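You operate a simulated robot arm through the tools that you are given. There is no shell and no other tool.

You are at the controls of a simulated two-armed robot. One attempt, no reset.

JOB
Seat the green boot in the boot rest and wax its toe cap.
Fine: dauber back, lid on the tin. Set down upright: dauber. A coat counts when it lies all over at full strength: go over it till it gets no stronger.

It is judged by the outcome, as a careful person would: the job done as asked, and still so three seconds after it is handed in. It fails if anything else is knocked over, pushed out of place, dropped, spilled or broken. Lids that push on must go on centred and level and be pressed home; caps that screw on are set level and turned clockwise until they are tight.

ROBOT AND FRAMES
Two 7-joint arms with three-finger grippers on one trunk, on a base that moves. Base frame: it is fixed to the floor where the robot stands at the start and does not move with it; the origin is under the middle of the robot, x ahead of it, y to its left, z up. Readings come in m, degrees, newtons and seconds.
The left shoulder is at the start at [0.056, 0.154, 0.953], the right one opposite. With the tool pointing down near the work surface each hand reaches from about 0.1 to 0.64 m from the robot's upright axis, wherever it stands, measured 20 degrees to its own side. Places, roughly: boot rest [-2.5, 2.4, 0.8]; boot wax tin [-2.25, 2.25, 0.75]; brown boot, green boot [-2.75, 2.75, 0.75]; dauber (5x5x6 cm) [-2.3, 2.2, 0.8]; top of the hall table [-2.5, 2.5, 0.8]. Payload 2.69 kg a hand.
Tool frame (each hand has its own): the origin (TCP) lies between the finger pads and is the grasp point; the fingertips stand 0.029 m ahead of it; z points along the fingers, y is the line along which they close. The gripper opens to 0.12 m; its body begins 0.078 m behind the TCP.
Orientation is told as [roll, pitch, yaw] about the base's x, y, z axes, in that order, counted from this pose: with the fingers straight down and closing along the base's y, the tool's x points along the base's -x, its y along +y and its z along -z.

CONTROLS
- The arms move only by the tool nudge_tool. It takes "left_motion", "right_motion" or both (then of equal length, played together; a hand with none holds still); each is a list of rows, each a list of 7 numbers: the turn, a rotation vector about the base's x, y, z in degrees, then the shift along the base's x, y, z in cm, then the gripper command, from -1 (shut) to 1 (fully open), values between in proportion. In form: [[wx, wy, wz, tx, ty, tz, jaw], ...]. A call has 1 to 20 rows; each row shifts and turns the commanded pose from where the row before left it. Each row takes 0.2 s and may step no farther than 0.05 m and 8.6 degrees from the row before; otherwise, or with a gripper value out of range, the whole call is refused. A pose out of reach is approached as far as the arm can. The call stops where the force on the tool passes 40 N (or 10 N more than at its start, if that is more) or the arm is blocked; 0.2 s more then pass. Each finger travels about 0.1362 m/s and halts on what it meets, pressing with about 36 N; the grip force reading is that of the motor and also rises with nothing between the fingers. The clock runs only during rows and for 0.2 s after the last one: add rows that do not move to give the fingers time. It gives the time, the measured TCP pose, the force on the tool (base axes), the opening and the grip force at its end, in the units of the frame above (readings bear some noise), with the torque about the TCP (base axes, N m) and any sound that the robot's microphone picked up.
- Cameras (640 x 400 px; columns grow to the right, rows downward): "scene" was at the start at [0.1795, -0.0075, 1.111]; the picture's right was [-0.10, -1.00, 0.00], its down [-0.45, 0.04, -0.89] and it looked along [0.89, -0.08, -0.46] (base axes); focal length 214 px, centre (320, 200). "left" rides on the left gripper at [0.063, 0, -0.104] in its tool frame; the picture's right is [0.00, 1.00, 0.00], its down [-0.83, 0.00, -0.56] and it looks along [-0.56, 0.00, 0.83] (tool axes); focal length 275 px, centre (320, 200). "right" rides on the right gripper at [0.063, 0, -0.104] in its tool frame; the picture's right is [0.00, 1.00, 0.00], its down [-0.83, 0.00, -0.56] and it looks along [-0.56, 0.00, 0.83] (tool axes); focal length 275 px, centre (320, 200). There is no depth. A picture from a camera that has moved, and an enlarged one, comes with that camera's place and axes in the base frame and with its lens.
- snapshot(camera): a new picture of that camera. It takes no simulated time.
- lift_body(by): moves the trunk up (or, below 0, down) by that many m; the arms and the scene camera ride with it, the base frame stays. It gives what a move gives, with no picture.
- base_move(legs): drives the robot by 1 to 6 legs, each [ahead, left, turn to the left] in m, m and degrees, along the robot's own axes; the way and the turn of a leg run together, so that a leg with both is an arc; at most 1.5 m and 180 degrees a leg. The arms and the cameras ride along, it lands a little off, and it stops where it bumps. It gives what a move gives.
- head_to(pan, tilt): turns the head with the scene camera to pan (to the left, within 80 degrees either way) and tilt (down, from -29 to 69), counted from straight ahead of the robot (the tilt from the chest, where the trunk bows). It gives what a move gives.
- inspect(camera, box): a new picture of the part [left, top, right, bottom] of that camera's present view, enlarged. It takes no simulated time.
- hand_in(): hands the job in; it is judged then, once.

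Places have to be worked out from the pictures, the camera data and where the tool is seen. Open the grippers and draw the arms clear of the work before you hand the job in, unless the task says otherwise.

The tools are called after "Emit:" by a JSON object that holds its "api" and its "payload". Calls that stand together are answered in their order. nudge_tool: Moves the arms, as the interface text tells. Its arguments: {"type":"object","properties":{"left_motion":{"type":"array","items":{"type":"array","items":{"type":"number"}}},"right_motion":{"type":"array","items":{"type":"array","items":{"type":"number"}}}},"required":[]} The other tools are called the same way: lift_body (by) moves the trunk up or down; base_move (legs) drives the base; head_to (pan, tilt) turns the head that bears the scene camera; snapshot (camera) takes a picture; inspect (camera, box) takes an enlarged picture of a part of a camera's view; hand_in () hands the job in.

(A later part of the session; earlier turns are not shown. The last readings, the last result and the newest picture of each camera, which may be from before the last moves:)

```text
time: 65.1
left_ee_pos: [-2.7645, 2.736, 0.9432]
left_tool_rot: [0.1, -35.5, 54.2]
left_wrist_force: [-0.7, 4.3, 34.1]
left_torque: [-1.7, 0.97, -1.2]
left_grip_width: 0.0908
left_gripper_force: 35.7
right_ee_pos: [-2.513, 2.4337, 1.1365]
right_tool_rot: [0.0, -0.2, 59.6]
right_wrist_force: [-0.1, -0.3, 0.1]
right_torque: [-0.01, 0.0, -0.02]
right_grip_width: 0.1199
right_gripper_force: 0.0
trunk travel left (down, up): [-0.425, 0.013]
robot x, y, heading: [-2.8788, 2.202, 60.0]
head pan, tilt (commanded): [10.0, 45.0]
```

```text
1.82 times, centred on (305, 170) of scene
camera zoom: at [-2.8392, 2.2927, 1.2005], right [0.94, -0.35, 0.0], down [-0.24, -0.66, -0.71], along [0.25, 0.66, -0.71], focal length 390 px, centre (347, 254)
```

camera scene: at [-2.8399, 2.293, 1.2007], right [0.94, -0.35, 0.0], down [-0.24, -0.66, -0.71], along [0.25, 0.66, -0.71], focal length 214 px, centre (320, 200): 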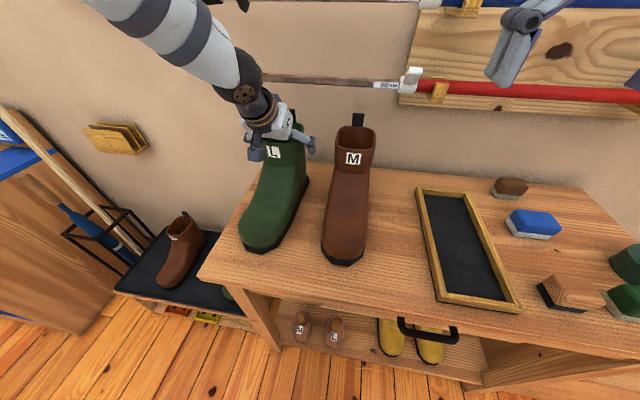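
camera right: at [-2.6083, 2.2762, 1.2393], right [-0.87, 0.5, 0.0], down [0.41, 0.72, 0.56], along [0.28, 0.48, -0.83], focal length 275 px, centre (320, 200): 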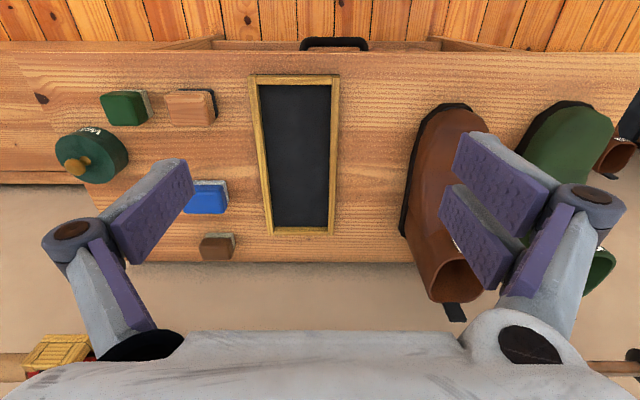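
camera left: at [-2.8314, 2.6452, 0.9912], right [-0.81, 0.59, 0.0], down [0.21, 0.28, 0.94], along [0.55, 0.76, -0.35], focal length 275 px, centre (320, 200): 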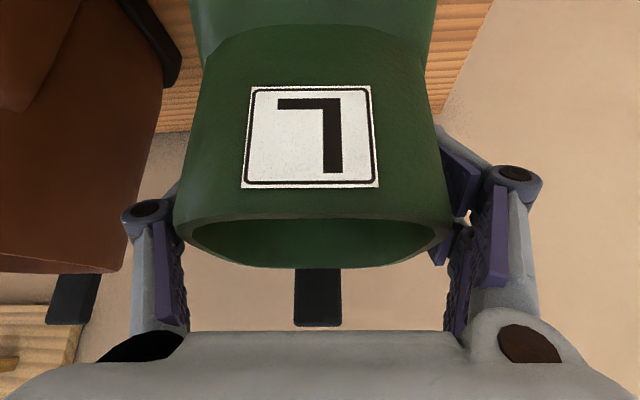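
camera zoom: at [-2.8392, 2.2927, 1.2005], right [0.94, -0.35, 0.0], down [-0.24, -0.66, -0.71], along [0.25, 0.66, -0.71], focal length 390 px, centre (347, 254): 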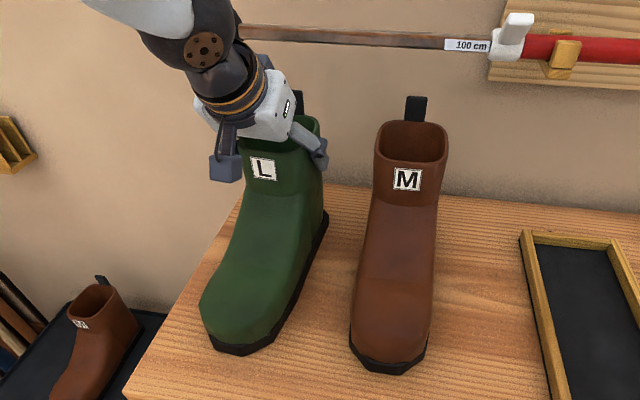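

The shaft is gripped (0.091 m, 36 N) though the wrist still pushes down. I lift 2 cm to relieve that and check that the boot comes along.

Emit:
{"api": "nudge_tool", "payload": {"left_motion": [[0, 0, 0, 0, 0, 1, -1], [0, 0, 0, 0, 0, 1, -1], [0, 0, 0, 0, 0, 0, -1]]}}

Emit:
{"api": "inspect", "payload": {"camera": "scene", "box": [210, 60, 400, 280]}}

```text
time: 65.9
left_ee_pos: [-2.766, 2.736, 0.9562]
left_tool_rot: [0.0, -34.8, 54.2]
left_wrist_force: [-0.2, 0.1, -5.1]
left_torque: [0.3, -0.18, -0.02]
left_grip_width: 0.0865
left_gripper_force: 35.9
right_ee_pos: [-2.5143, 2.4361, 1.1332]
right_tool_rot: [0.0, 0.1, 59.6]
right_wrist_force: [-0.2, 0.9, 0.5]
right_torque: [-0.01, -0.02, -0.01]
right_grip_width: 0.12
right_gripper_force: 0.0
trunk travel left (down, up): [-0.425, 0.013]
robot x, y, heading: [-2.8775, 2.1984, 59.6]
head pan, tilt (commanded): [10.0, 45.0]
```

```text
1.82 times, centred on (305, 170) of scene
camera zoom: at [-2.8382, 2.2953, 1.1998], right [0.94, -0.35, 0.0], down [-0.25, -0.66, -0.71], along [0.25, 0.66, -0.71], focal length 390 px, centre (347, 254)
```

zoom: 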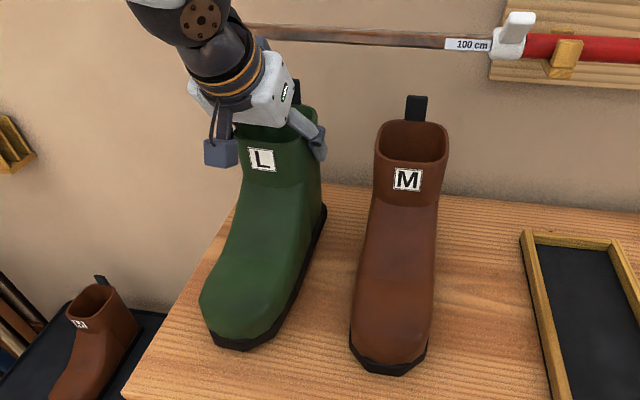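

The boot is lifted (5 N weight, centre of mass ahead toward the toe) and level. I raise it 1 cm more, pull it 14 cm away from the wall, then lift it 12 cm.

Emit:
{"api": "nudge_tool", "payload": {"left_motion": [[0, 0, 0, 0, 0, 1, -1], [0, 0, 0, -2.33, -4.04, 0, -1], [0, 0, 0, -2.33, -4.04, 0, -1], [0, 0, 0, -2.33, -4.04, 0, -1], [0, 0, 0, 0, 0, 3, -1], [0, 0, 0, 0, 0, 3, -1], [0, 0, 0, 0, 0, 3, -1], [0, 0, 0, 0, 0, 3, -1], [0, 0, 0, 0, 0, 0, -1]]}}

Emit:
{"api": "snapshot", "payload": {"camera": "scene"}}

Emit:
{"api": "snapshot", "payload": {"camera": "right"}}

```text
time: 67.9
left_ee_pos: [-2.79, 2.6987, 1.0889]
left_tool_rot: [0.0, -35.0, 54.3]
left_wrist_force: [0.1, 0.1, -5.5]
left_torque: [0.29, -0.19, 0.01]
left_grip_width: 0.0863
left_gripper_force: 36.2
left hand out of reach, approached as far as the arm can: row 3, 4
right_ee_pos: [-2.5133, 2.4349, 1.1344]
right_tool_rot: [0.0, 0.0, 59.7]
right_wrist_force: [-0.2, -0.8, -0.7]
right_torque: [0.0, 0.02, -0.01]
right_grip_width: 0.1202
right_gripper_force: 0.0
trunk travel left (down, up): [-0.425, 0.013]
robot x, y, heading: [-2.8761, 2.1966, 59.7]
head pan, tilt (commanded): [10.0, 45.0]
```

```text
taken
camera scene: at [-2.8384, 2.2953, 1.1999], right [0.94, -0.35, 0.0], down [-0.25, -0.66, -0.71], along [0.25, 0.66, -0.71], focal length 214 px, centre (320, 200)
```

scene: 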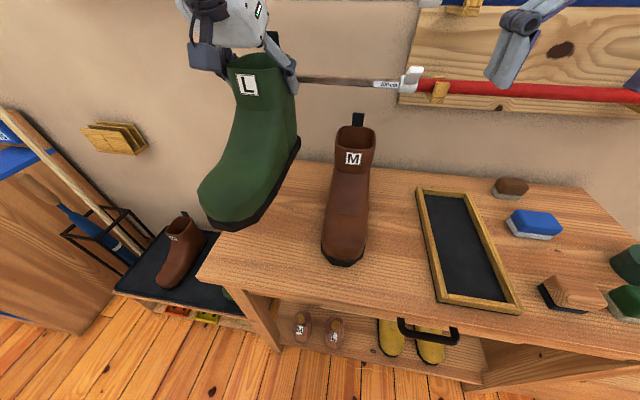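

```text
taken
camera right: at [-2.5463, 2.3807, 1.2391], right [-0.87, 0.5, 0.0], down [0.42, 0.72, 0.56], along [0.28, 0.48, -0.83], focal length 275 px, centre (320, 200)
```

right: 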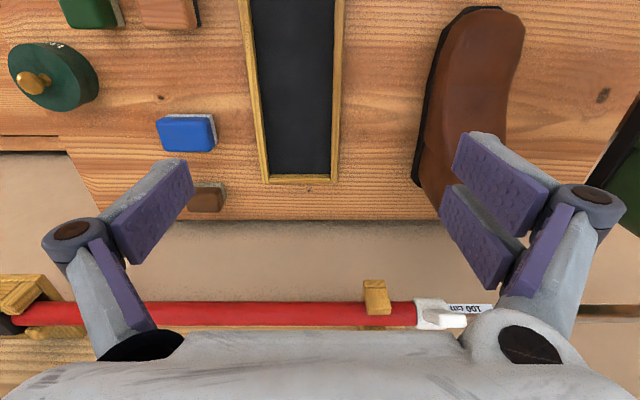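

The boot hangs level at bottom z≈0.92, but the hand could not pull back far enough. I use the base instead: back 13 cm, right 40 cm, to pass in front of the brown boot's shaft.

Emit:
{"api": "base_move", "payload": {"legs": [[-0.13, 0, 0], [0, -0.4, 0]]}}

Emit:
{"api": "head_to", "payload": {"pan": 20, "tilt": 45}}

Emit:
{"api": "snapshot", "payload": {"camera": "scene"}}

```text
time: 72.4
left_ee_pos: [-2.5185, 2.3931, 1.0886]
left_tool_rot: [0.0, -35.0, 54.7]
left_wrist_force: [0.6, -0.2, -5.1]
left_torque: [0.28, -0.16, 0.0]
left_grip_width: 0.0862
left_gripper_force: 36.1
right_ee_pos: [-2.2394, 2.1326, 1.1344]
right_tool_rot: [0.0, -0.1, 60.1]
right_wrist_force: [0.4, -0.2, -0.9]
right_torque: [-0.01, -0.02, 0.0]
right_grip_width: 0.1201
right_gripper_force: 0.0
trunk travel left (down, up): [-0.425, 0.013]
robot x, y, heading: [-2.6039, 1.8931, 60.0]
head pan, tilt (commanded): [10.0, 45.0]
```

```text
time: 73.1
left_ee_pos: [-2.5181, 2.3937, 1.09]
left_tool_rot: [0.0, -35.0, 54.7]
left_wrist_force: [0.7, -0.2, -5.3]
left_torque: [0.31, -0.16, -0.01]
left_grip_width: 0.0862
left_gripper_force: 35.6
right_ee_pos: [-2.2392, 2.1327, 1.1355]
right_tool_rot: [0.0, -0.1, 60.1]
right_wrist_force: [0.4, 0.7, -0.6]
right_torque: [-0.02, 0.01, -0.02]
right_grip_width: 0.12
right_gripper_force: 0.1
trunk travel left (down, up): [-0.425, 0.013]
robot x, y, heading: [-2.6007, 1.8962, 60.2]
head pan, tilt (commanded): [20.0, 45.0]
```

```text
taken
camera scene: at [-2.5768, 1.9934, 1.2], right [0.98, -0.17, 0.0], down [-0.12, -0.7, -0.71], along [0.12, 0.7, -0.71], focal length 214 px, centre (320, 200)
```

scene: 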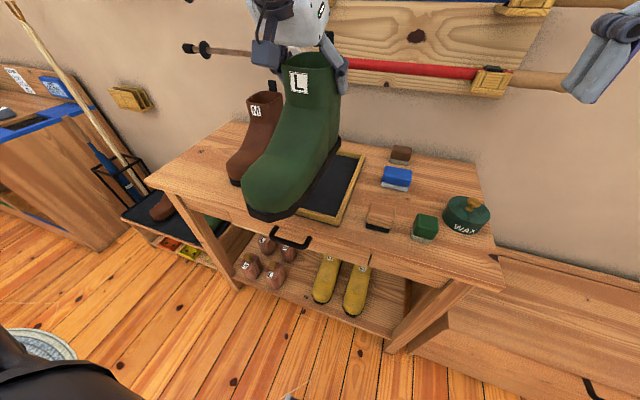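

The boot hangs in front of the tray. I enlarge the view to measure the sole against the tray's inside.

Emit:
{"api": "inspect", "payload": {"camera": "scene", "box": [220, 30, 400, 240]}}

Emit:
{"api": "snapshot", "payload": {"camera": "left"}}

Emit:
{"api": "snapshot", "payload": {"camera": "right"}}

```text
1.90 times, centred on (310, 135) of scene
camera zoom: at [-2.5768, 1.9934, 1.2], right [0.98, -0.17, 0.0], down [-0.12, -0.7, -0.71], along [0.12, 0.7, -0.71], focal length 408 px, centre (339, 324)
```

zoom: 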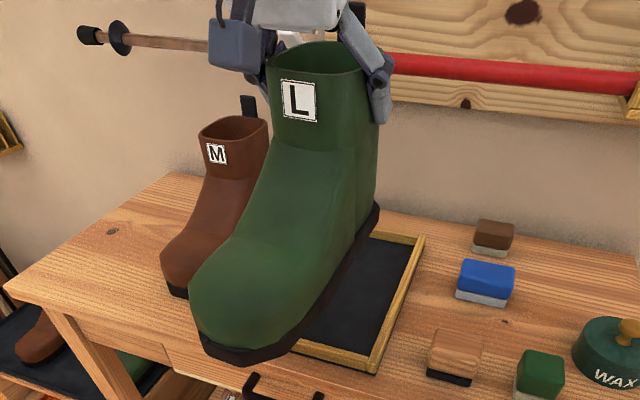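

```text
taken
camera left: at [-2.5835, 2.3021, 1.1389], right [-0.81, 0.58, 0.0], down [0.21, 0.29, 0.93], along [0.54, 0.76, -0.36], focal length 275 px, centre (320, 200)
```

left: 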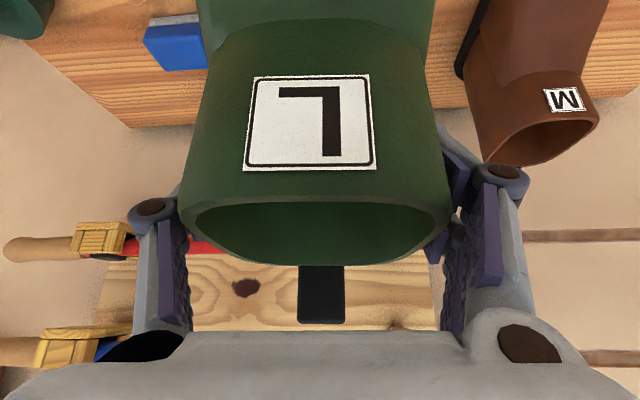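

```text
taken
camera right: at [-2.2717, 2.077, 1.2392], right [-0.87, 0.49, 0.0], down [0.41, 0.72, 0.56], along [0.28, 0.48, -0.83], focal length 275 px, centre (320, 200)
```

right: 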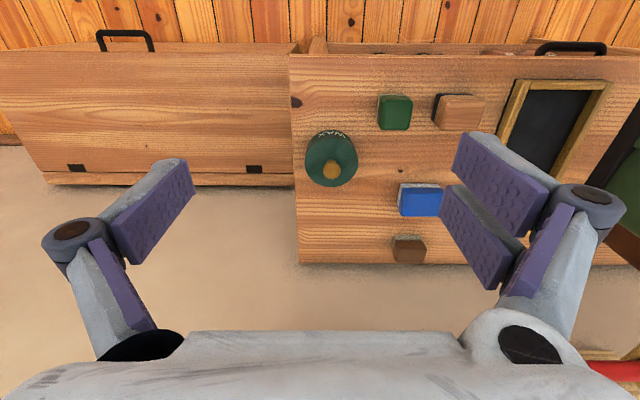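

The sole measures about 0.255 x 0.093 m against a tray interior of about 0.28 x 0.11 m, so it fits with about 1 cm spare. I drive 0.12 m forward so the boot comes over the tray.

Emit:
{"api": "base_move", "payload": {"legs": [[0.13, 0, 0]]}}

Emit:
{"api": "nudge_tool", "payload": {"left_motion": [[0, 0, 2.6, 0, 0, 0, -1], [0, 0, 2.6, 0, 0, 0, -1], [0, 0, 0, 0, 0, 0, -1]]}}

Emit:
{"api": "snapshot", "payload": {"camera": "scene"}}

Emit:
{"api": "snapshot", "payload": {"camera": "right"}}

```text
time: 74.4
left_ee_pos: [-2.4503, 2.5074, 1.0893]
left_tool_rot: [0.1, -34.9, 54.5]
left_wrist_force: [-0.3, -0.6, -5.7]
left_torque: [0.27, -0.2, 0.04]
left_grip_width: 0.0861
left_gripper_force: 36.0
right_ee_pos: [-2.1723, 2.2472, 1.1347]
right_tool_rot: [0.0, -0.1, 60.0]
right_wrist_force: [0.5, 0.1, 0.1]
right_torque: [-0.05, 0.06, 0.01]
right_grip_width: 0.1201
right_gripper_force: 0.2
trunk travel left (down, up): [-0.425, 0.013]
robot x, y, heading: [-2.5331, 2.0114, 59.8]
head pan, tilt (commanded): [20.0, 45.0]
```

```text
time: 75.2
left_ee_pos: [-2.4522, 2.5083, 1.0889]
left_tool_rot: [0.0, -35.1, 59.8]
left_wrist_force: [-0.1, -0.8, -4.9]
left_torque: [0.27, -0.15, 0.01]
left_grip_width: 0.0862
left_gripper_force: 36.1
right_ee_pos: [-2.1721, 2.2454, 1.135]
right_tool_rot: [0.0, -0.1, 59.9]
right_wrist_force: [-0.3, -0.2, 0.2]
right_torque: [0.01, 0.04, -0.04]
right_grip_width: 0.12
right_gripper_force: 0.0
trunk travel left (down, up): [-0.425, 0.013]
robot x, y, heading: [-2.538, 2.0126, 60.0]
head pan, tilt (commanded): [20.0, 45.0]
```

```text
taken
camera scene: at [-2.5105, 2.108, 1.2], right [0.98, -0.18, 0.0], down [-0.12, -0.7, -0.71], along [0.12, 0.7, -0.71], focal length 214 px, centre (320, 200)
```

scene: 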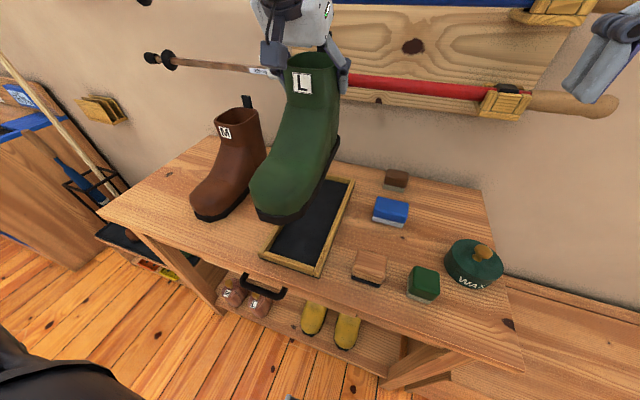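

```text
taken
camera right: at [-2.2051, 2.1907, 1.2393], right [-0.87, 0.5, 0.0], down [0.41, 0.72, 0.56], along [0.28, 0.48, -0.83], focal length 275 px, centre (320, 200)
```

right: 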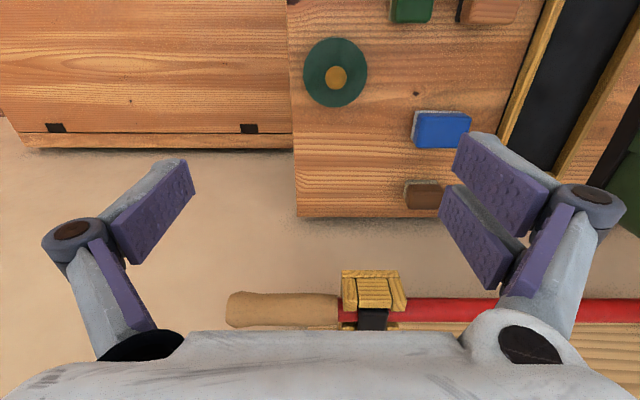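

The hand is at u=3.378, n=0.946; the boot needs to go about 1.7 cm right and 1 cm forward. I shift by that and lower 10 cm, stopping above the rim to check.

Emit:
{"api": "nudge_tool", "payload": {"left_motion": [[0, 0, 0, 2.0, 0.06, 0, -1], [0, 0, 0, 0, 0, -3.3, -1], [0, 0, 0, 0, 0, -3.3, -1], [0, 0, 0, 0, 0, -3.3, -1], [0, 0, 0, 0, 0, 0, -1]]}}

Emit:
{"api": "head_to", "payload": {"pan": 25, "tilt": 50}}

Emit:
{"api": "inspect", "payload": {"camera": "scene", "box": [220, 60, 420, 280]}}

```text
time: 76.4
left_ee_pos: [-2.4306, 2.5078, 0.9881]
left_tool_rot: [0.0, -35.0, 59.7]
left_wrist_force: [-1.2, 0.1, -6.2]
left_torque: [0.27, -0.12, 0.01]
left_grip_width: 0.0857
left_gripper_force: 36.4
right_ee_pos: [-2.1714, 2.246, 1.1345]
right_tool_rot: [0.0, -0.1, 59.9]
right_wrist_force: [-0.4, -0.3, 0.3]
right_torque: [-0.01, -0.01, -0.02]
right_grip_width: 0.1201
right_gripper_force: 0.1
trunk travel left (down, up): [-0.425, 0.013]
robot x, y, heading: [-2.5357, 2.0097, 59.9]
head pan, tilt (commanded): [20.0, 45.0]
```

```text
time: 77.0
left_ee_pos: [-2.4317, 2.5091, 0.99]
left_tool_rot: [0.0, -35.0, 59.7]
left_wrist_force: [0.2, 0.1, -5.7]
left_torque: [0.28, -0.15, 0.01]
left_grip_width: 0.0861
left_gripper_force: 35.7
right_ee_pos: [-2.1713, 2.2455, 1.1343]
right_tool_rot: [-0.1, -0.2, 59.9]
right_wrist_force: [-0.2, 0.5, 0.6]
right_torque: [0.03, 0.01, -0.01]
right_grip_width: 0.12
right_gripper_force: 0.0
trunk travel left (down, up): [-0.425, 0.013]
robot x, y, heading: [-2.5341, 2.0108, 59.7]
head pan, tilt (commanded): [25.0, 50.0]
```

```text
1.82 times, centred on (320, 170) of scene
camera zoom: at [-2.5177, 2.1046, 1.1931], right [1.0, -0.09, 0.0], down [-0.07, -0.76, -0.64], along [0.06, 0.64, -0.77], focal length 390 px, centre (320, 254)
```

zoom: 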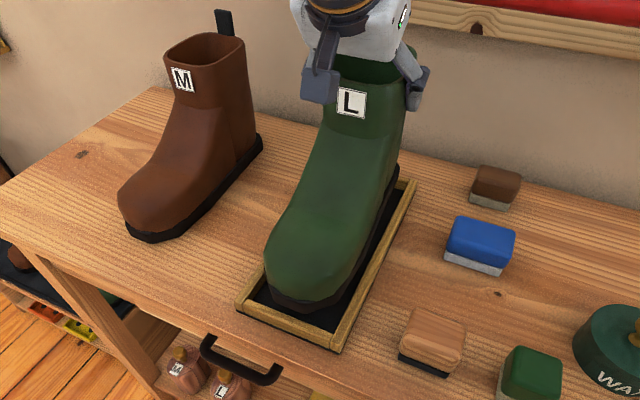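

The boot hangs about 2 cm over the tray rim, toe and heel inside; it looks slightly too far right. I enlarge around the toe and right rim.

Emit:
{"api": "inspect", "payload": {"camera": "scene", "box": [280, 140, 380, 260]}}

Emit:
{"api": "inspect", "payload": {"camera": "right", "box": [480, 0, 640, 160]}}

```text
3.33 times, centred on (330, 200) of scene
camera zoom: at [-2.5177, 2.1046, 1.1931], right [1.0, -0.09, 0.0], down [-0.07, -0.76, -0.64], along [0.06, 0.64, -0.77], focal length 715 px, centre (287, 200)
```

zoom: 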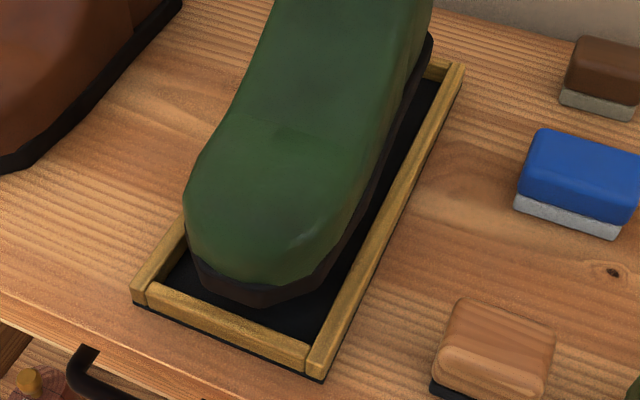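

```text
2.50 times, centred on (560, 80) of right
camera zoom: at [-2.2049, 2.1907, 1.2392], right [-0.87, 0.5, 0.0], down [0.41, 0.72, 0.56], along [0.28, 0.48, -0.83], focal length 688 px, centre (-280, 500)
```

zoom: 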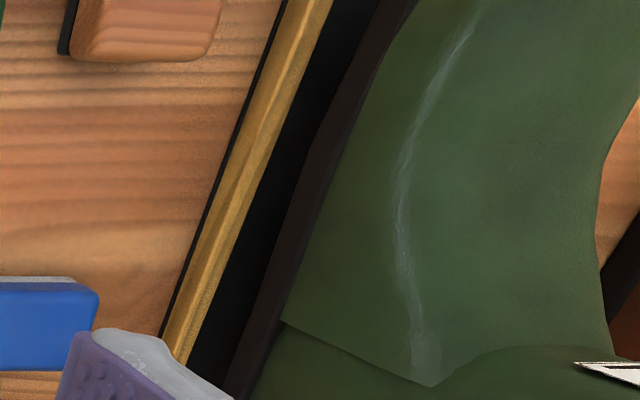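

Comparing both views, the sole needs about 1.2 cm more to the left and 1.3 cm toward the wall to be centred. I shift it, then lower 1.5 cm and re-check.

Emit:
{"api": "nudge_tool", "payload": {"left_motion": [[0, 0, 0, -0.32, 1.74, 0, -1], [0, 0, 0, 0, 0, -1.5, -1], [0, 0, 0, 0, 0, 0, -1]]}}

Emit:
{"api": "inspect", "payload": {"camera": "scene", "box": [280, 130, 380, 260]}}

Emit:
{"api": "inspect", "payload": {"camera": "right", "box": [480, 0, 640, 160]}}

```text
time: 77.8
left_ee_pos: [-2.4355, 2.5272, 0.9739]
left_tool_rot: [0.0, -35.1, 59.8]
left_wrist_force: [-0.3, -0.5, -5.3]
left_torque: [0.25, -0.22, 0.02]
left_grip_width: 0.0857
left_gripper_force: 36.0
right_ee_pos: [-2.1727, 2.2462, 1.1353]
right_tool_rot: [0.1, -0.2, 59.8]
right_wrist_force: [-0.6, 0.0, -1.4]
right_torque: [-0.03, -0.01, -0.01]
right_grip_width: 0.1198
right_gripper_force: 0.0
trunk travel left (down, up): [-0.425, 0.013]
robot x, y, heading: [-2.5342, 2.012, 60.1]
head pan, tilt (commanded): [25.0, 50.0]
```

```text
3.08 times, centred on (330, 195) of scene
camera zoom: at [-2.518, 2.1047, 1.1931], right [1.0, -0.09, 0.0], down [-0.07, -0.76, -0.64], along [0.06, 0.64, -0.77], focal length 660 px, centre (289, 215)
```

zoom: 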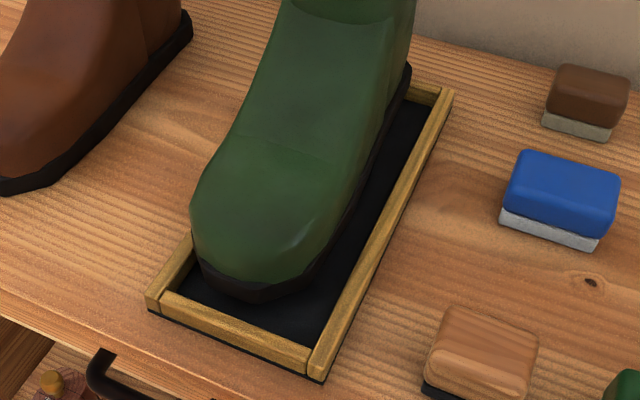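

```text
2.50 times, centred on (560, 80) of right
camera zoom: at [-2.2052, 2.1908, 1.2393], right [-0.87, 0.5, 0.0], down [0.41, 0.72, 0.56], along [0.28, 0.48, -0.83], focal length 688 px, centre (-280, 500)
```

zoom: 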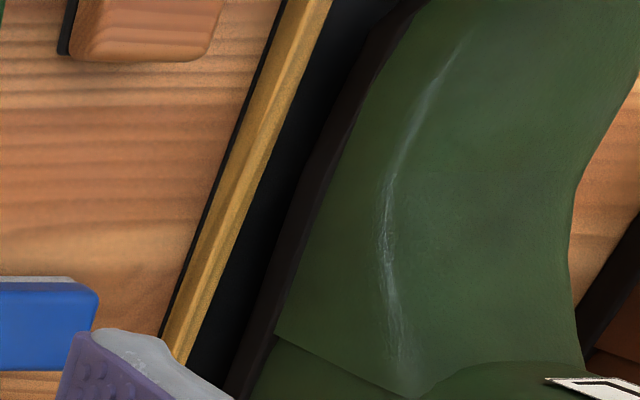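

Now the gaps look even (about 1 cm at toe, heel and each side). I lower slowly into the tray.

Emit:
{"api": "nudge_tool", "payload": {"left_motion": [[0, 0, 0, 0, 0, -0.8, -1], [0, 0, 0, 0, 0, -0.7, -1], [0, 0, 0, 0, 0, -0.5, -1], [0, 0, 0, 0, 0, 0, -1]]}}

Emit:
{"api": "inspect", "payload": {"camera": "scene", "box": [280, 130, 380, 260]}}

Emit:
{"api": "inspect", "payload": {"camera": "right", "box": [480, 0, 640, 160]}}

```text
time: 78.6
left_ee_pos: [-2.4319, 2.5276, 0.967]
left_tool_rot: [0.0, -36.5, 59.5]
left_wrist_force: [-5.1, -6.0, 26.2]
left_torque: [-1.54, 0.96, -0.27]
left_grip_width: 0.0865
left_gripper_force: 36.0
right_ee_pos: [-2.1732, 2.2439, 1.1355]
right_tool_rot: [0.0, -0.2, 59.9]
right_wrist_force: [0.0, -0.3, 0.1]
right_torque: [-0.01, 0.01, -0.02]
right_grip_width: 0.1199
right_gripper_force: 0.0
trunk travel left (down, up): [-0.425, 0.013]
robot x, y, heading: [-2.5386, 2.009, 59.9]
head pan, tilt (commanded): [25.0, 50.0]
stopped in row 3 (left hand): the force on the tool passed its limit at 44 N (the readings are from after the stop); the commanded pose is now the measured one
```

```text
3.08 times, centred on (330, 195) of scene
camera zoom: at [-2.519, 2.1017, 1.1936], right [1.0, -0.09, 0.0], down [-0.07, -0.76, -0.64], along [0.06, 0.64, -0.76], focal length 660 px, centre (289, 215)
```

zoom: 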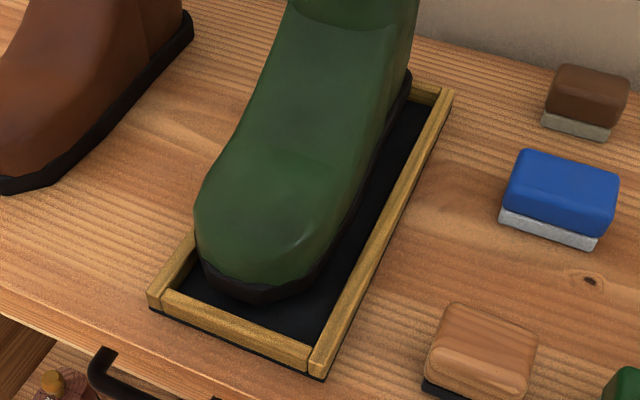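

```text
2.50 times, centred on (560, 80) of right
camera zoom: at [-2.2063, 2.1876, 1.2406], right [-0.87, 0.5, 0.0], down [0.41, 0.72, 0.56], along [0.28, 0.49, -0.83], focal length 688 px, centre (-280, 500)
```

zoom: 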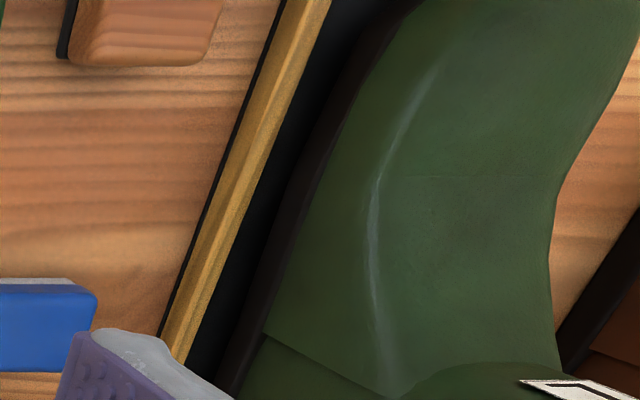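

The wrist felt 44 N with the hand at z=0.967, so the sole touches something. I enlarge the heel and toe areas to see whether it is on the pad or on the rim.

Emit:
{"api": "inspect", "payload": {"camera": "scene", "box": [335, 135, 385, 185]}}

Emit:
{"api": "inspect", "payload": {"camera": "scene", "box": [280, 200, 345, 260]}}

Emit:
{"api": "snapshot", "payload": {"camera": "left"}}

```text
8.00 times, centred on (360, 160) of scene
camera zoom: at [-2.519, 2.1017, 1.1936], right [1.0, -0.09, 0.0], down [-0.07, -0.76, -0.64], along [0.06, 0.64, -0.76], focal length 1716 px, centre (0, 520)
```

zoom: 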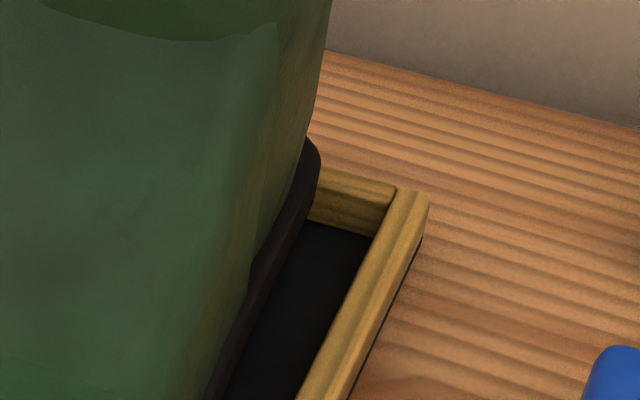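

```text
6.67 times, centred on (312, 230) of scene
camera zoom: at [-2.519, 2.1017, 1.1936], right [1.0, -0.09, 0.0], down [-0.07, -0.76, -0.64], along [0.06, 0.64, -0.76], focal length 1430 px, centre (370, 0)
```

zoom: 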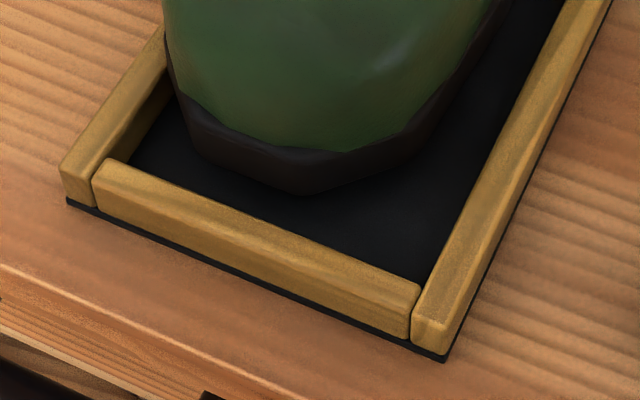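

```text
taken
camera left: at [-2.4906, 2.4308, 1.015], right [-0.86, 0.51, 0.0], down [0.17, 0.29, 0.94], along [0.48, 0.81, -0.34], focal length 275 px, centre (320, 200)
```

left: 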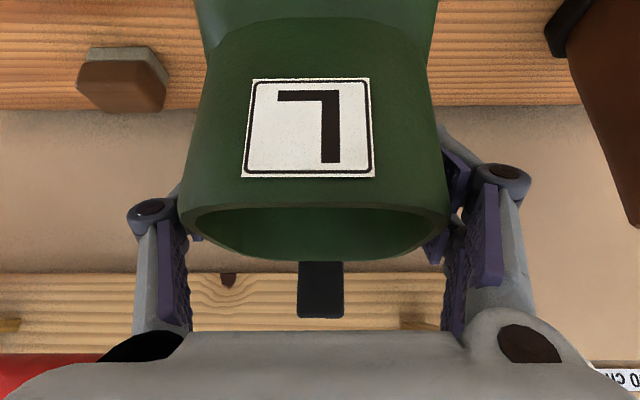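

The close-ups show the heel riding on the far rim and the left edge touching the left rim, with toe room to spare. I lift 1.5 cm, restore the tilt, shift about 9 mm toward me and 7 mm right.

Emit:
{"api": "nudge_tool", "payload": {"left_motion": [[0, 0, 0, 0, 0, 1.5, -1], [-1.2, 0.7, 0.3, 0.16, -1.13, 0, -1], [0, 0, 0, 0, 0, 0, -1]]}}

Emit:
{"api": "inspect", "payload": {"camera": "scene", "box": [335, 135, 385, 185]}}

Emit:
{"api": "inspect", "payload": {"camera": "scene", "box": [280, 200, 345, 260]}}

```text
time: 79.4
left_ee_pos: [-2.4314, 2.517, 0.9774]
left_tool_rot: [0.0, -34.5, 59.8]
left_wrist_force: [-0.1, 0.2, -5.6]
left_torque: [0.34, -0.16, -0.01]
left_grip_width: 0.0863
left_gripper_force: 36.2
right_ee_pos: [-2.1721, 2.2475, 1.1335]
right_tool_rot: [-0.1, -0.1, 59.9]
right_wrist_force: [-0.9, -0.5, 0.3]
right_torque: [-0.02, 0.02, 0.02]
right_grip_width: 0.12
right_gripper_force: 0.1
trunk travel left (down, up): [-0.425, 0.013]
robot x, y, heading: [-2.5379, 2.0106, 60.1]
head pan, tilt (commanded): [25.0, 50.0]
```

```text
8.00 times, centred on (360, 160) of scene
camera zoom: at [-2.5176, 2.1052, 1.1929], right [1.0, -0.09, 0.0], down [-0.07, -0.76, -0.64], along [0.06, 0.64, -0.77], focal length 1716 px, centre (0, 520)
```

zoom: 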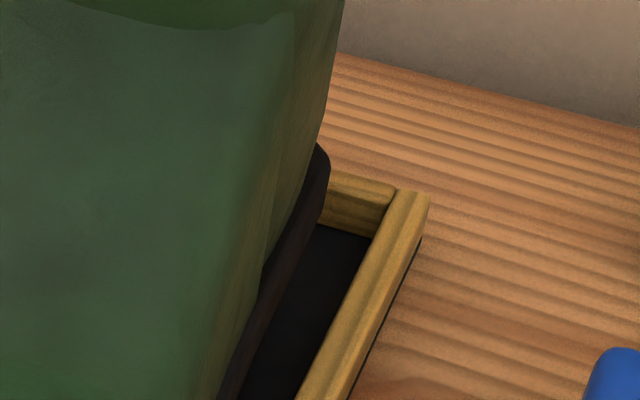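

```text
6.67 times, centred on (312, 230) of scene
camera zoom: at [-2.5176, 2.1052, 1.1929], right [1.0, -0.09, 0.0], down [-0.07, -0.76, -0.64], along [0.06, 0.64, -0.77], focal length 1430 px, centre (370, 0)
```

zoom: 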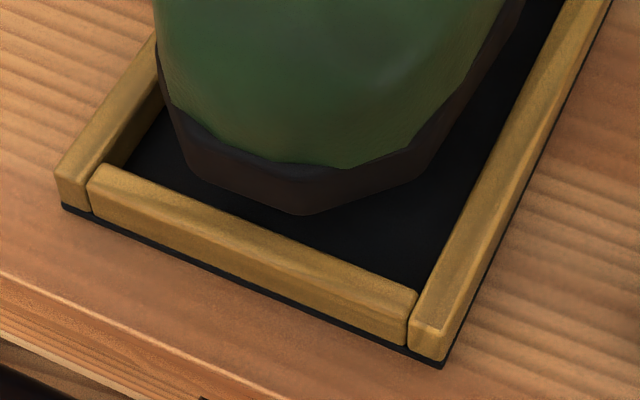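

The sole now clears every rim, with the room slightly favouring heel and right side. I make a 3 mm correction and lower in small steps.

Emit:
{"api": "nudge_tool", "payload": {"left_motion": [[0, 0, 0, 0.41, 0.11, 0, -1], [0, 0, 0, 0, 0, -0.6, -1], [0, 0, 0, 0, 0, -0.5, -1], [0, 0, 0, 0, 0, -0.4, -1], [0, 0, 0, 0, 0, -0.3, -1], [0, 0, 0, 0, 0, 0, -1]]}}

Emit:
{"api": "inspect", "payload": {"camera": "scene", "box": [335, 135, 385, 185]}}

Emit:
{"api": "inspect", "payload": {"camera": "scene", "box": [280, 200, 345, 260]}}

```text
time: 80.8
left_ee_pos: [-2.4262, 2.5196, 0.9598]
left_tool_rot: [-0.1, -34.5, 59.9]
left_wrist_force: [-0.3, 0.3, -6.3]
left_torque: [0.31, -0.16, 0.03]
left_grip_width: 0.0861
left_gripper_force: 36.0
right_ee_pos: [-2.1715, 2.2462, 1.1347]
right_tool_rot: [0.0, -0.1, 59.9]
right_wrist_force: [0.5, -0.2, -0.2]
right_torque: [-0.02, 0.03, 0.04]
right_grip_width: 0.1199
right_gripper_force: 0.1
trunk travel left (down, up): [-0.425, 0.013]
robot x, y, heading: [-2.5359, 2.0105, 60.0]
head pan, tilt (commanded): [25.0, 50.0]
```

```text
8.00 times, centred on (360, 160) of scene
camera zoom: at [-2.5141, 2.1039, 1.1923], right [0.99, -0.14, 0.0], down [-0.11, -0.76, -0.64], along [0.09, 0.63, -0.77], focal length 1716 px, centre (0, 520)
```

zoom: 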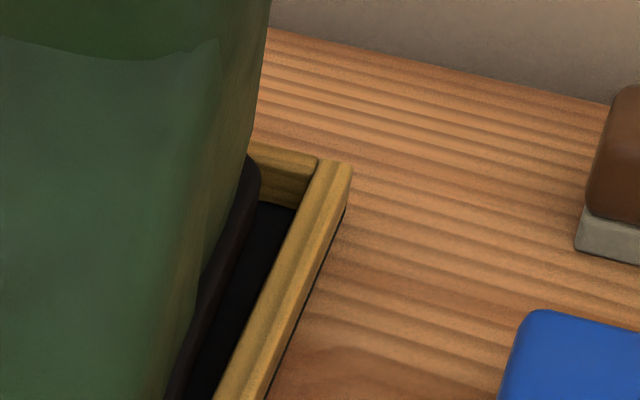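

```text
6.67 times, centred on (312, 230) of scene
camera zoom: at [-2.5141, 2.1039, 1.1923], right [0.99, -0.14, 0.0], down [-0.11, -0.76, -0.64], along [0.09, 0.63, -0.77], focal length 1430 px, centre (370, 0)
```

zoom: 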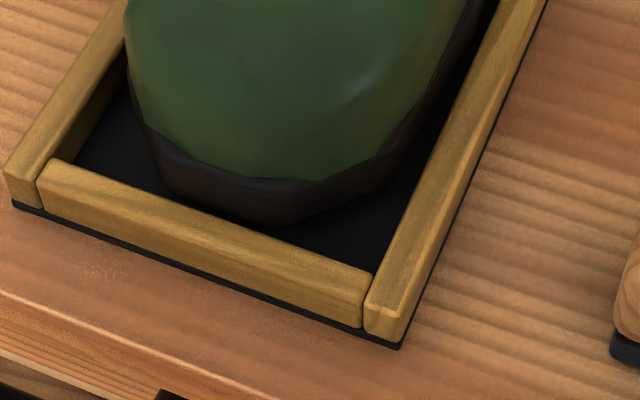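

At z=0.960 the boot still hangs free, below where it caught before, and the sole edges are inside the rim. I keep lowering gently.

Emit:
{"api": "nudge_tool", "payload": {"left_motion": [[0, 0, 0, 0, 0, -0.4, -1], [0, 0, 0, 0, 0, -0.3, -1], [0, 0, 0, 0, 0, -0.3, -1], [0, 0, 0, 0, 0, 0, -1]]}}

Emit:
{"api": "inspect", "payload": {"camera": "scene", "box": [335, 135, 385, 185]}}

Emit:
{"api": "inspect", "payload": {"camera": "scene", "box": [280, 200, 345, 260]}}

```text
time: 81.8
left_ee_pos: [-2.4277, 2.5192, 0.9511]
left_tool_rot: [-0.5, -34.7, 60.2]
left_wrist_force: [-1.9, 1.2, 0.9]
left_torque: [0.63, -0.18, 0.09]
left_grip_width: 0.086
left_gripper_force: 35.6
right_ee_pos: [-2.1724, 2.2463, 1.1351]
right_tool_rot: [0.1, -0.2, 59.9]
right_wrist_force: [-1.2, -1.2, -0.3]
right_torque: [-0.02, 0.02, 0.02]
right_grip_width: 0.1197
right_gripper_force: 0.1
trunk travel left (down, up): [-0.425, 0.013]
robot x, y, heading: [-2.5371, 2.0055, 59.6]
head pan, tilt (commanded): [25.0, 50.0]
```

```text
8.00 times, centred on (360, 160) of scene
camera zoom: at [-2.5118, 2.1019, 1.1911], right [0.98, -0.17, 0.0], down [-0.14, -0.77, -0.62], along [0.11, 0.61, -0.78], focal length 1716 px, centre (0, 520)
```

zoom: 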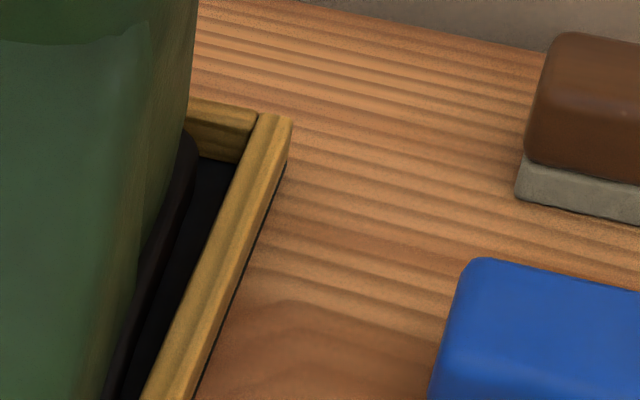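

```text
6.67 times, centred on (312, 230) of scene
camera zoom: at [-2.5118, 2.1019, 1.1911], right [0.98, -0.17, 0.0], down [-0.14, -0.77, -0.62], along [0.11, 0.61, -0.78], focal length 1430 px, centre (370, 0)
```

zoom: 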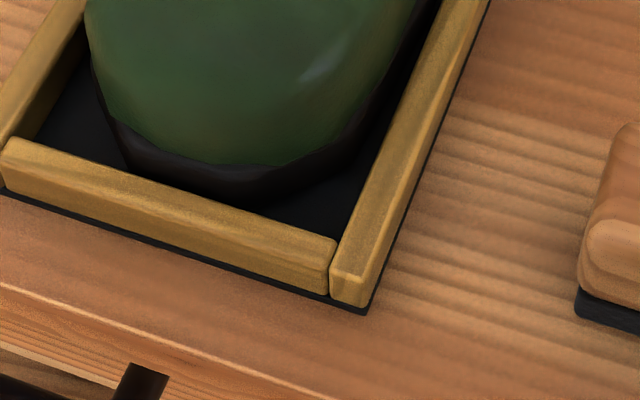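

The boot now touches lightly (about 7 N) at z=0.951, nearly at the pad. The scene camera seems to have turned a bit by itself, so I take a full picture to see whether an arm presses on the head.

Emit:
{"api": "snapshot", "payload": {"camera": "scene"}}

Emit:
{"api": "snapshot", "payload": {"camera": "left"}}

```text
taken
camera scene: at [-2.5118, 2.1019, 1.1911], right [0.98, -0.17, 0.0], down [-0.14, -0.77, -0.62], along [0.11, 0.61, -0.78], focal length 214 px, centre (320, 200)
```

scene: 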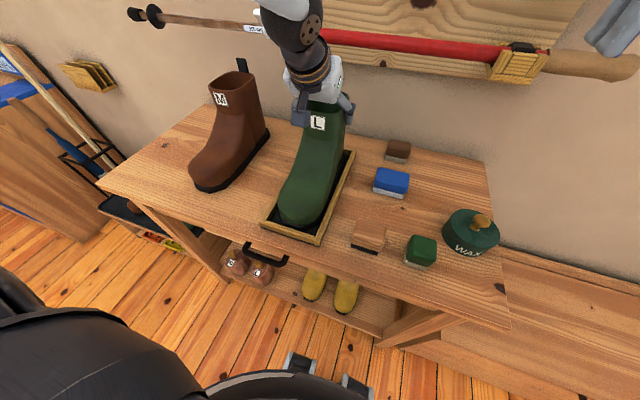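

```text
taken
camera left: at [-2.4836, 2.4235, 1.0017], right [-0.86, 0.5, 0.0], down [0.18, 0.32, 0.93], along [0.47, 0.8, -0.37], focal length 275 px, centre (320, 200)
```

left: 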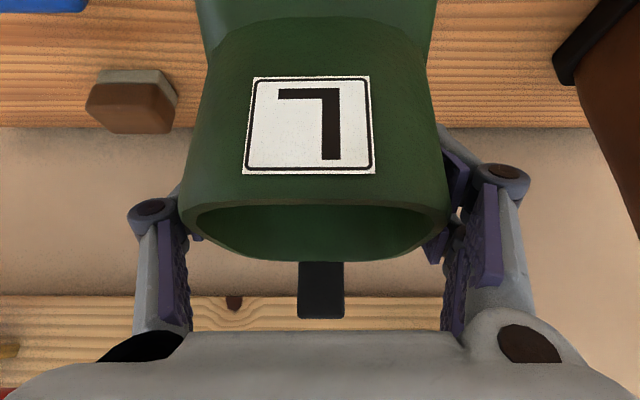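

The left arm's elbow seems to brush the head, which is harmless. I lower a further 3 mm to see whether the boot is bottomed on the pad.

Emit:
{"api": "nudge_tool", "payload": {"left_motion": [[0, 0, 0, 0, 0, -0.3, -1], [0, 0, 0, 0, 0, 0, -1]]}}

Emit:
{"api": "inspect", "payload": {"camera": "scene", "box": [250, 130, 380, 260]}}

```text
time: 82.4
left_ee_pos: [-2.4272, 2.5187, 0.9513]
left_tool_rot: [-0.6, -34.9, 60.4]
left_wrist_force: [-8.7, -1.9, 16.8]
left_torque: [0.75, -0.2, 0.16]
left_grip_width: 0.0861
left_gripper_force: 36.4
right_ee_pos: [-2.1735, 2.2444, 1.1363]
right_tool_rot: [0.0, -0.3, 59.9]
right_wrist_force: [0.4, -0.2, 0.2]
right_torque: [-0.04, 0.0, 0.01]
right_grip_width: 0.1199
right_gripper_force: 0.2
trunk travel left (down, up): [-0.425, 0.013]
robot x, y, heading: [-2.5365, 2.0123, 59.8]
head pan, tilt (commanded): [25.0, 50.0]
```

```text
3.08 times, centred on (315, 195) of scene
camera zoom: at [-2.5122, 2.1001, 1.1912], right [0.98, -0.18, 0.0], down [-0.14, -0.77, -0.62], along [0.11, 0.61, -0.78], focal length 660 px, centre (335, 215)
```

zoom: 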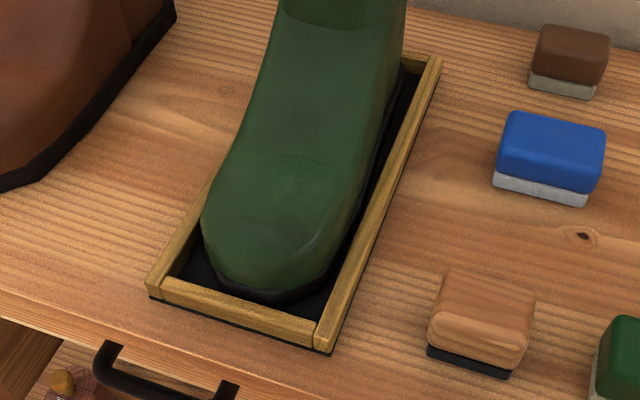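

The force rises with no further motion at z=0.951, 1.5 cm lower than when it sat on the rim, so the heel is on the pad. I relieve the load and open the gripper.

Emit:
{"api": "nudge_tool", "payload": {"left_motion": [[0, 0, 0, 0, 0, 0.4, -1], [0, 0, 0, 0, 0, 0, -0.2], [0, 0, 0, 0, 0, 0, 0.5], [0, 0, 0, 0, 0, 0, 1], [0, 0, 0, 0, 0, 0, 1]]}}

Emit:
{"api": "inspect", "payload": {"camera": "scene", "box": [250, 60, 380, 260]}}

Emit:
{"api": "snapshot", "payload": {"camera": "left"}}

```text
time: 83.6
left_ee_pos: [-2.4263, 2.5203, 0.9522]
left_tool_rot: [-0.3, -34.5, 60.1]
left_wrist_force: [0.2, 0.0, -0.1]
left_torque: [-0.01, -0.01, -0.01]
left_grip_width: 0.1201
left_gripper_force: 0.0
right_ee_pos: [-2.1728, 2.2459, 1.1339]
right_tool_rot: [0.0, -0.1, 59.9]
right_wrist_force: [0.4, -0.5, 0.4]
right_torque: [0.0, 0.0, 0.01]
right_grip_width: 0.12
right_gripper_force: 0.0
trunk travel left (down, up): [-0.425, 0.013]
robot x, y, heading: [-2.5366, 2.0074, 59.8]
head pan, tilt (commanded): [25.0, 50.0]
```

```text
2.00 times, centred on (315, 160) of scene
camera zoom: at [-2.5107, 2.1023, 1.1913], right [0.98, -0.18, 0.0], down [-0.14, -0.77, -0.63], along [0.11, 0.61, -0.78], focal length 429 px, centre (330, 280)
```

zoom: 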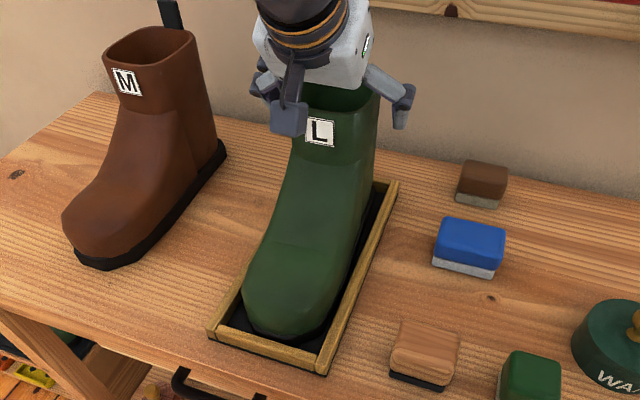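

```text
taken
camera left: at [-2.4823, 2.4235, 1.0027], right [-0.86, 0.5, 0.0], down [0.18, 0.32, 0.93], along [0.47, 0.8, -0.37], focal length 275 px, centre (320, 200)
```

left: 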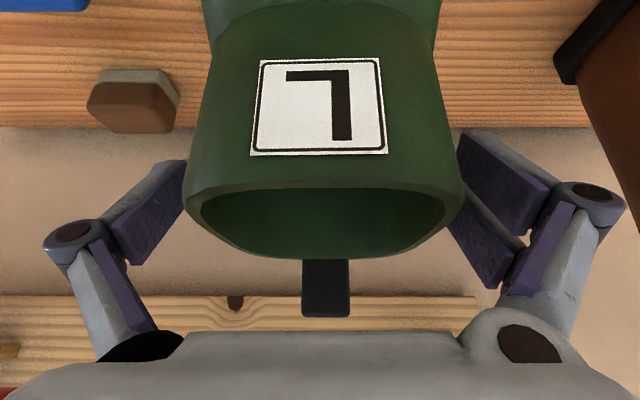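

Released cleanly with zero force; the boot stands in the tray. I raise the left hand straight up out of the way.

Emit:
{"api": "nudge_tool", "payload": {"left_motion": [[0, 0, 0, 0, 0, 2, 1], [0, 0, 0, 0, 0, 3.5, 1], [0, 0, 0, 0, 0, 3.5, 1], [0, 0, 0, 0, 0, 3.5, 1], [0, 0, 0, 0, 0, 0, 1]]}}

Emit:
{"api": "snapshot", "payload": {"camera": "left"}}

Emit:
{"api": "snapshot", "payload": {"camera": "scene"}}

```text
time: 84.8
left_ee_pos: [-2.4261, 2.516, 1.0754]
left_tool_rot: [0.1, -34.5, 59.8]
left_wrist_force: [-1.0, 0.2, -0.3]
left_torque: [0.02, 0.01, -0.01]
left_grip_width: 0.12
left_gripper_force: 0.1
right_ee_pos: [-2.1723, 2.2463, 1.1342]
right_tool_rot: [0.0, -0.2, 59.9]
right_wrist_force: [1.2, -0.2, 0.0]
right_torque: [0.0, -0.03, 0.01]
right_grip_width: 0.1202
right_gripper_force: 0.0
trunk travel left (down, up): [-0.425, 0.013]
robot x, y, heading: [-2.5349, 2.006, 59.6]
head pan, tilt (commanded): [25.0, 50.0]
```

```text
taken
camera left: at [-2.4827, 2.4206, 1.126], right [-0.86, 0.51, 0.0], down [0.19, 0.32, 0.93], along [0.47, 0.8, -0.37], focal length 275 px, centre (320, 200)
```

left: 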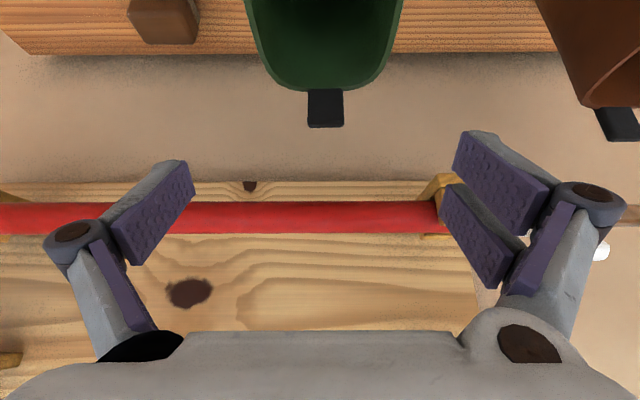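

```text
taken
camera scene: at [-2.5175, 2.1047, 1.193], right [1.0, -0.09, 0.0], down [-0.07, -0.76, -0.64], along [0.06, 0.64, -0.77], focal length 214 px, centre (320, 200)
```

scene: 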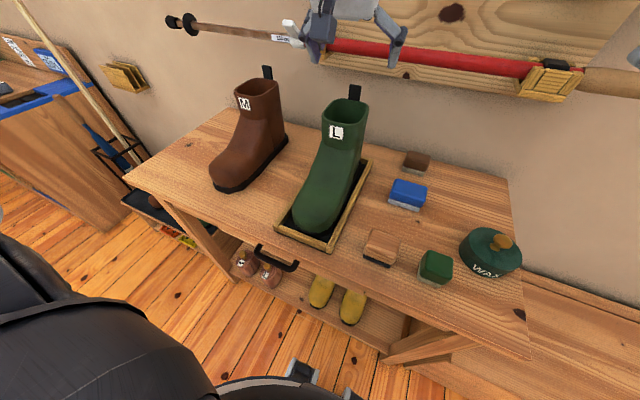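

The boot stands in the tray and the scene camera is back on its commanded direction. I enlarge to check that the sole is seated flat inside the rim.

Emit:
{"api": "inspect", "payload": {"camera": "scene", "box": [270, 80, 390, 260]}}

Emit:
{"api": "inspect", "payload": {"camera": "scene", "box": [330, 140, 390, 200]}}

Emit:
{"api": "inspect", "payload": {"camera": "scene", "box": [275, 190, 345, 255]}}

```text
2.22 times, centred on (330, 170) of scene
camera zoom: at [-2.5175, 2.1047, 1.193], right [1.0, -0.09, 0.0], down [-0.07, -0.76, -0.64], along [0.06, 0.64, -0.77], focal length 477 px, centre (298, 267)
```

zoom: 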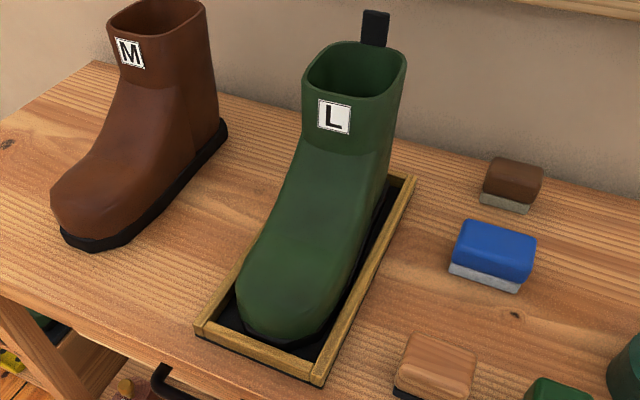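

```text
6.67 times, centred on (360, 170) of scene
camera zoom: at [-2.5175, 2.1047, 1.193], right [1.0, -0.09, 0.0], down [-0.07, -0.76, -0.64], along [0.06, 0.64, -0.77], focal length 1430 px, centre (53, 400)
```

zoom: 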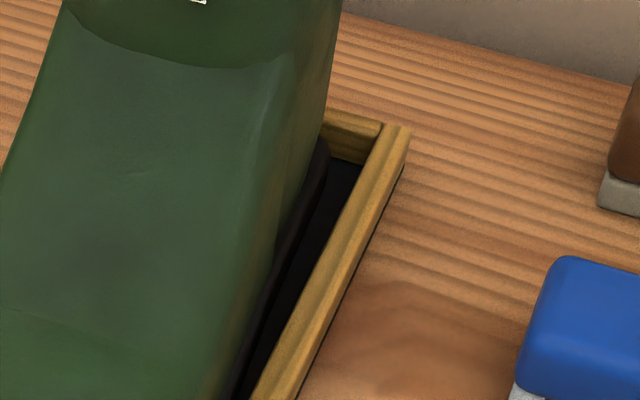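

```text
6.15 times, centred on (310, 222) of scene
camera zoom: at [-2.5175, 2.1047, 1.193], right [1.0, -0.09, 0.0], down [-0.07, -0.76, -0.64], along [0.06, 0.64, -0.77], focal length 1320 px, centre (382, 62)
```

zoom: 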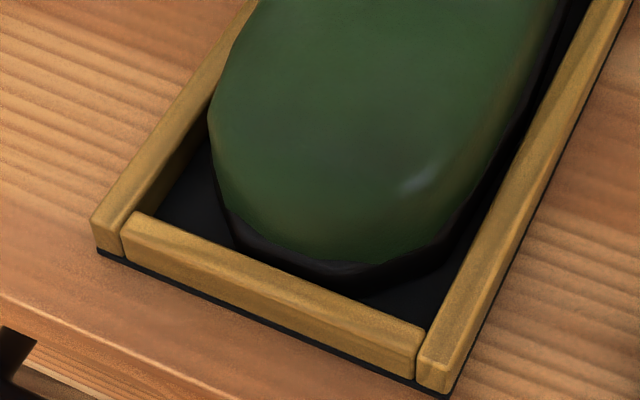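

The boot is seated within the rim at heel, toe and sides. Next I look closely at the wax tin and the dauber.

Emit:
{"api": "inspect", "payload": {"camera": "scene", "box": [400, 210, 540, 300]}}

Emit:
{"api": "inspect", "payload": {"camera": "right", "box": [270, 0, 450, 130]}}

```text
4.44 times, centred on (470, 255) of scene
camera zoom: at [-2.5175, 2.1047, 1.193], right [1.0, -0.09, 0.0], down [-0.07, -0.76, -0.64], along [0.06, 0.64, -0.77], focal length 953 px, centre (-347, -44)
```

zoom: 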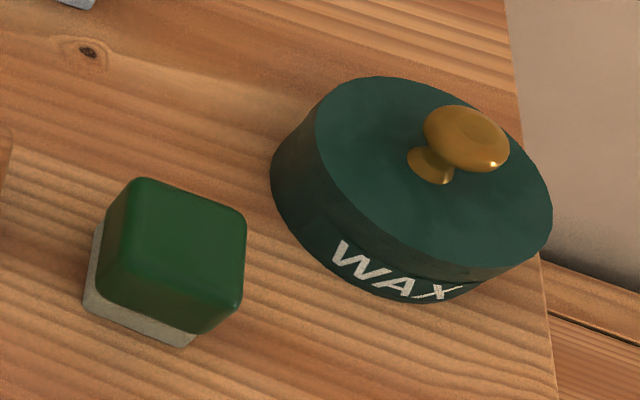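

```text
3.08 times, centred on (360, 65) of right
camera zoom: at [-2.2047, 2.1907, 1.2391], right [-0.87, 0.5, 0.0], down [0.41, 0.72, 0.56], along [0.28, 0.48, -0.83], focal length 847 px, centre (197, 615)
```

zoom: 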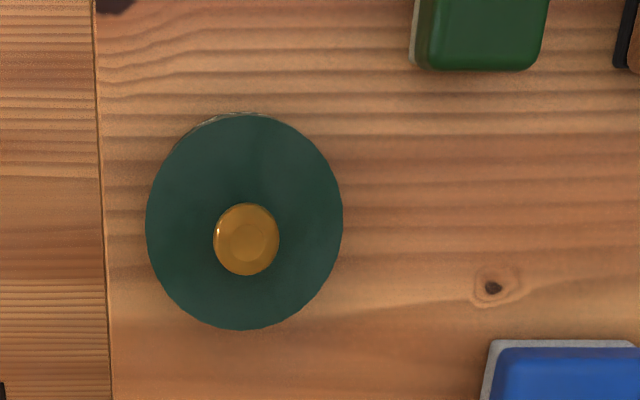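

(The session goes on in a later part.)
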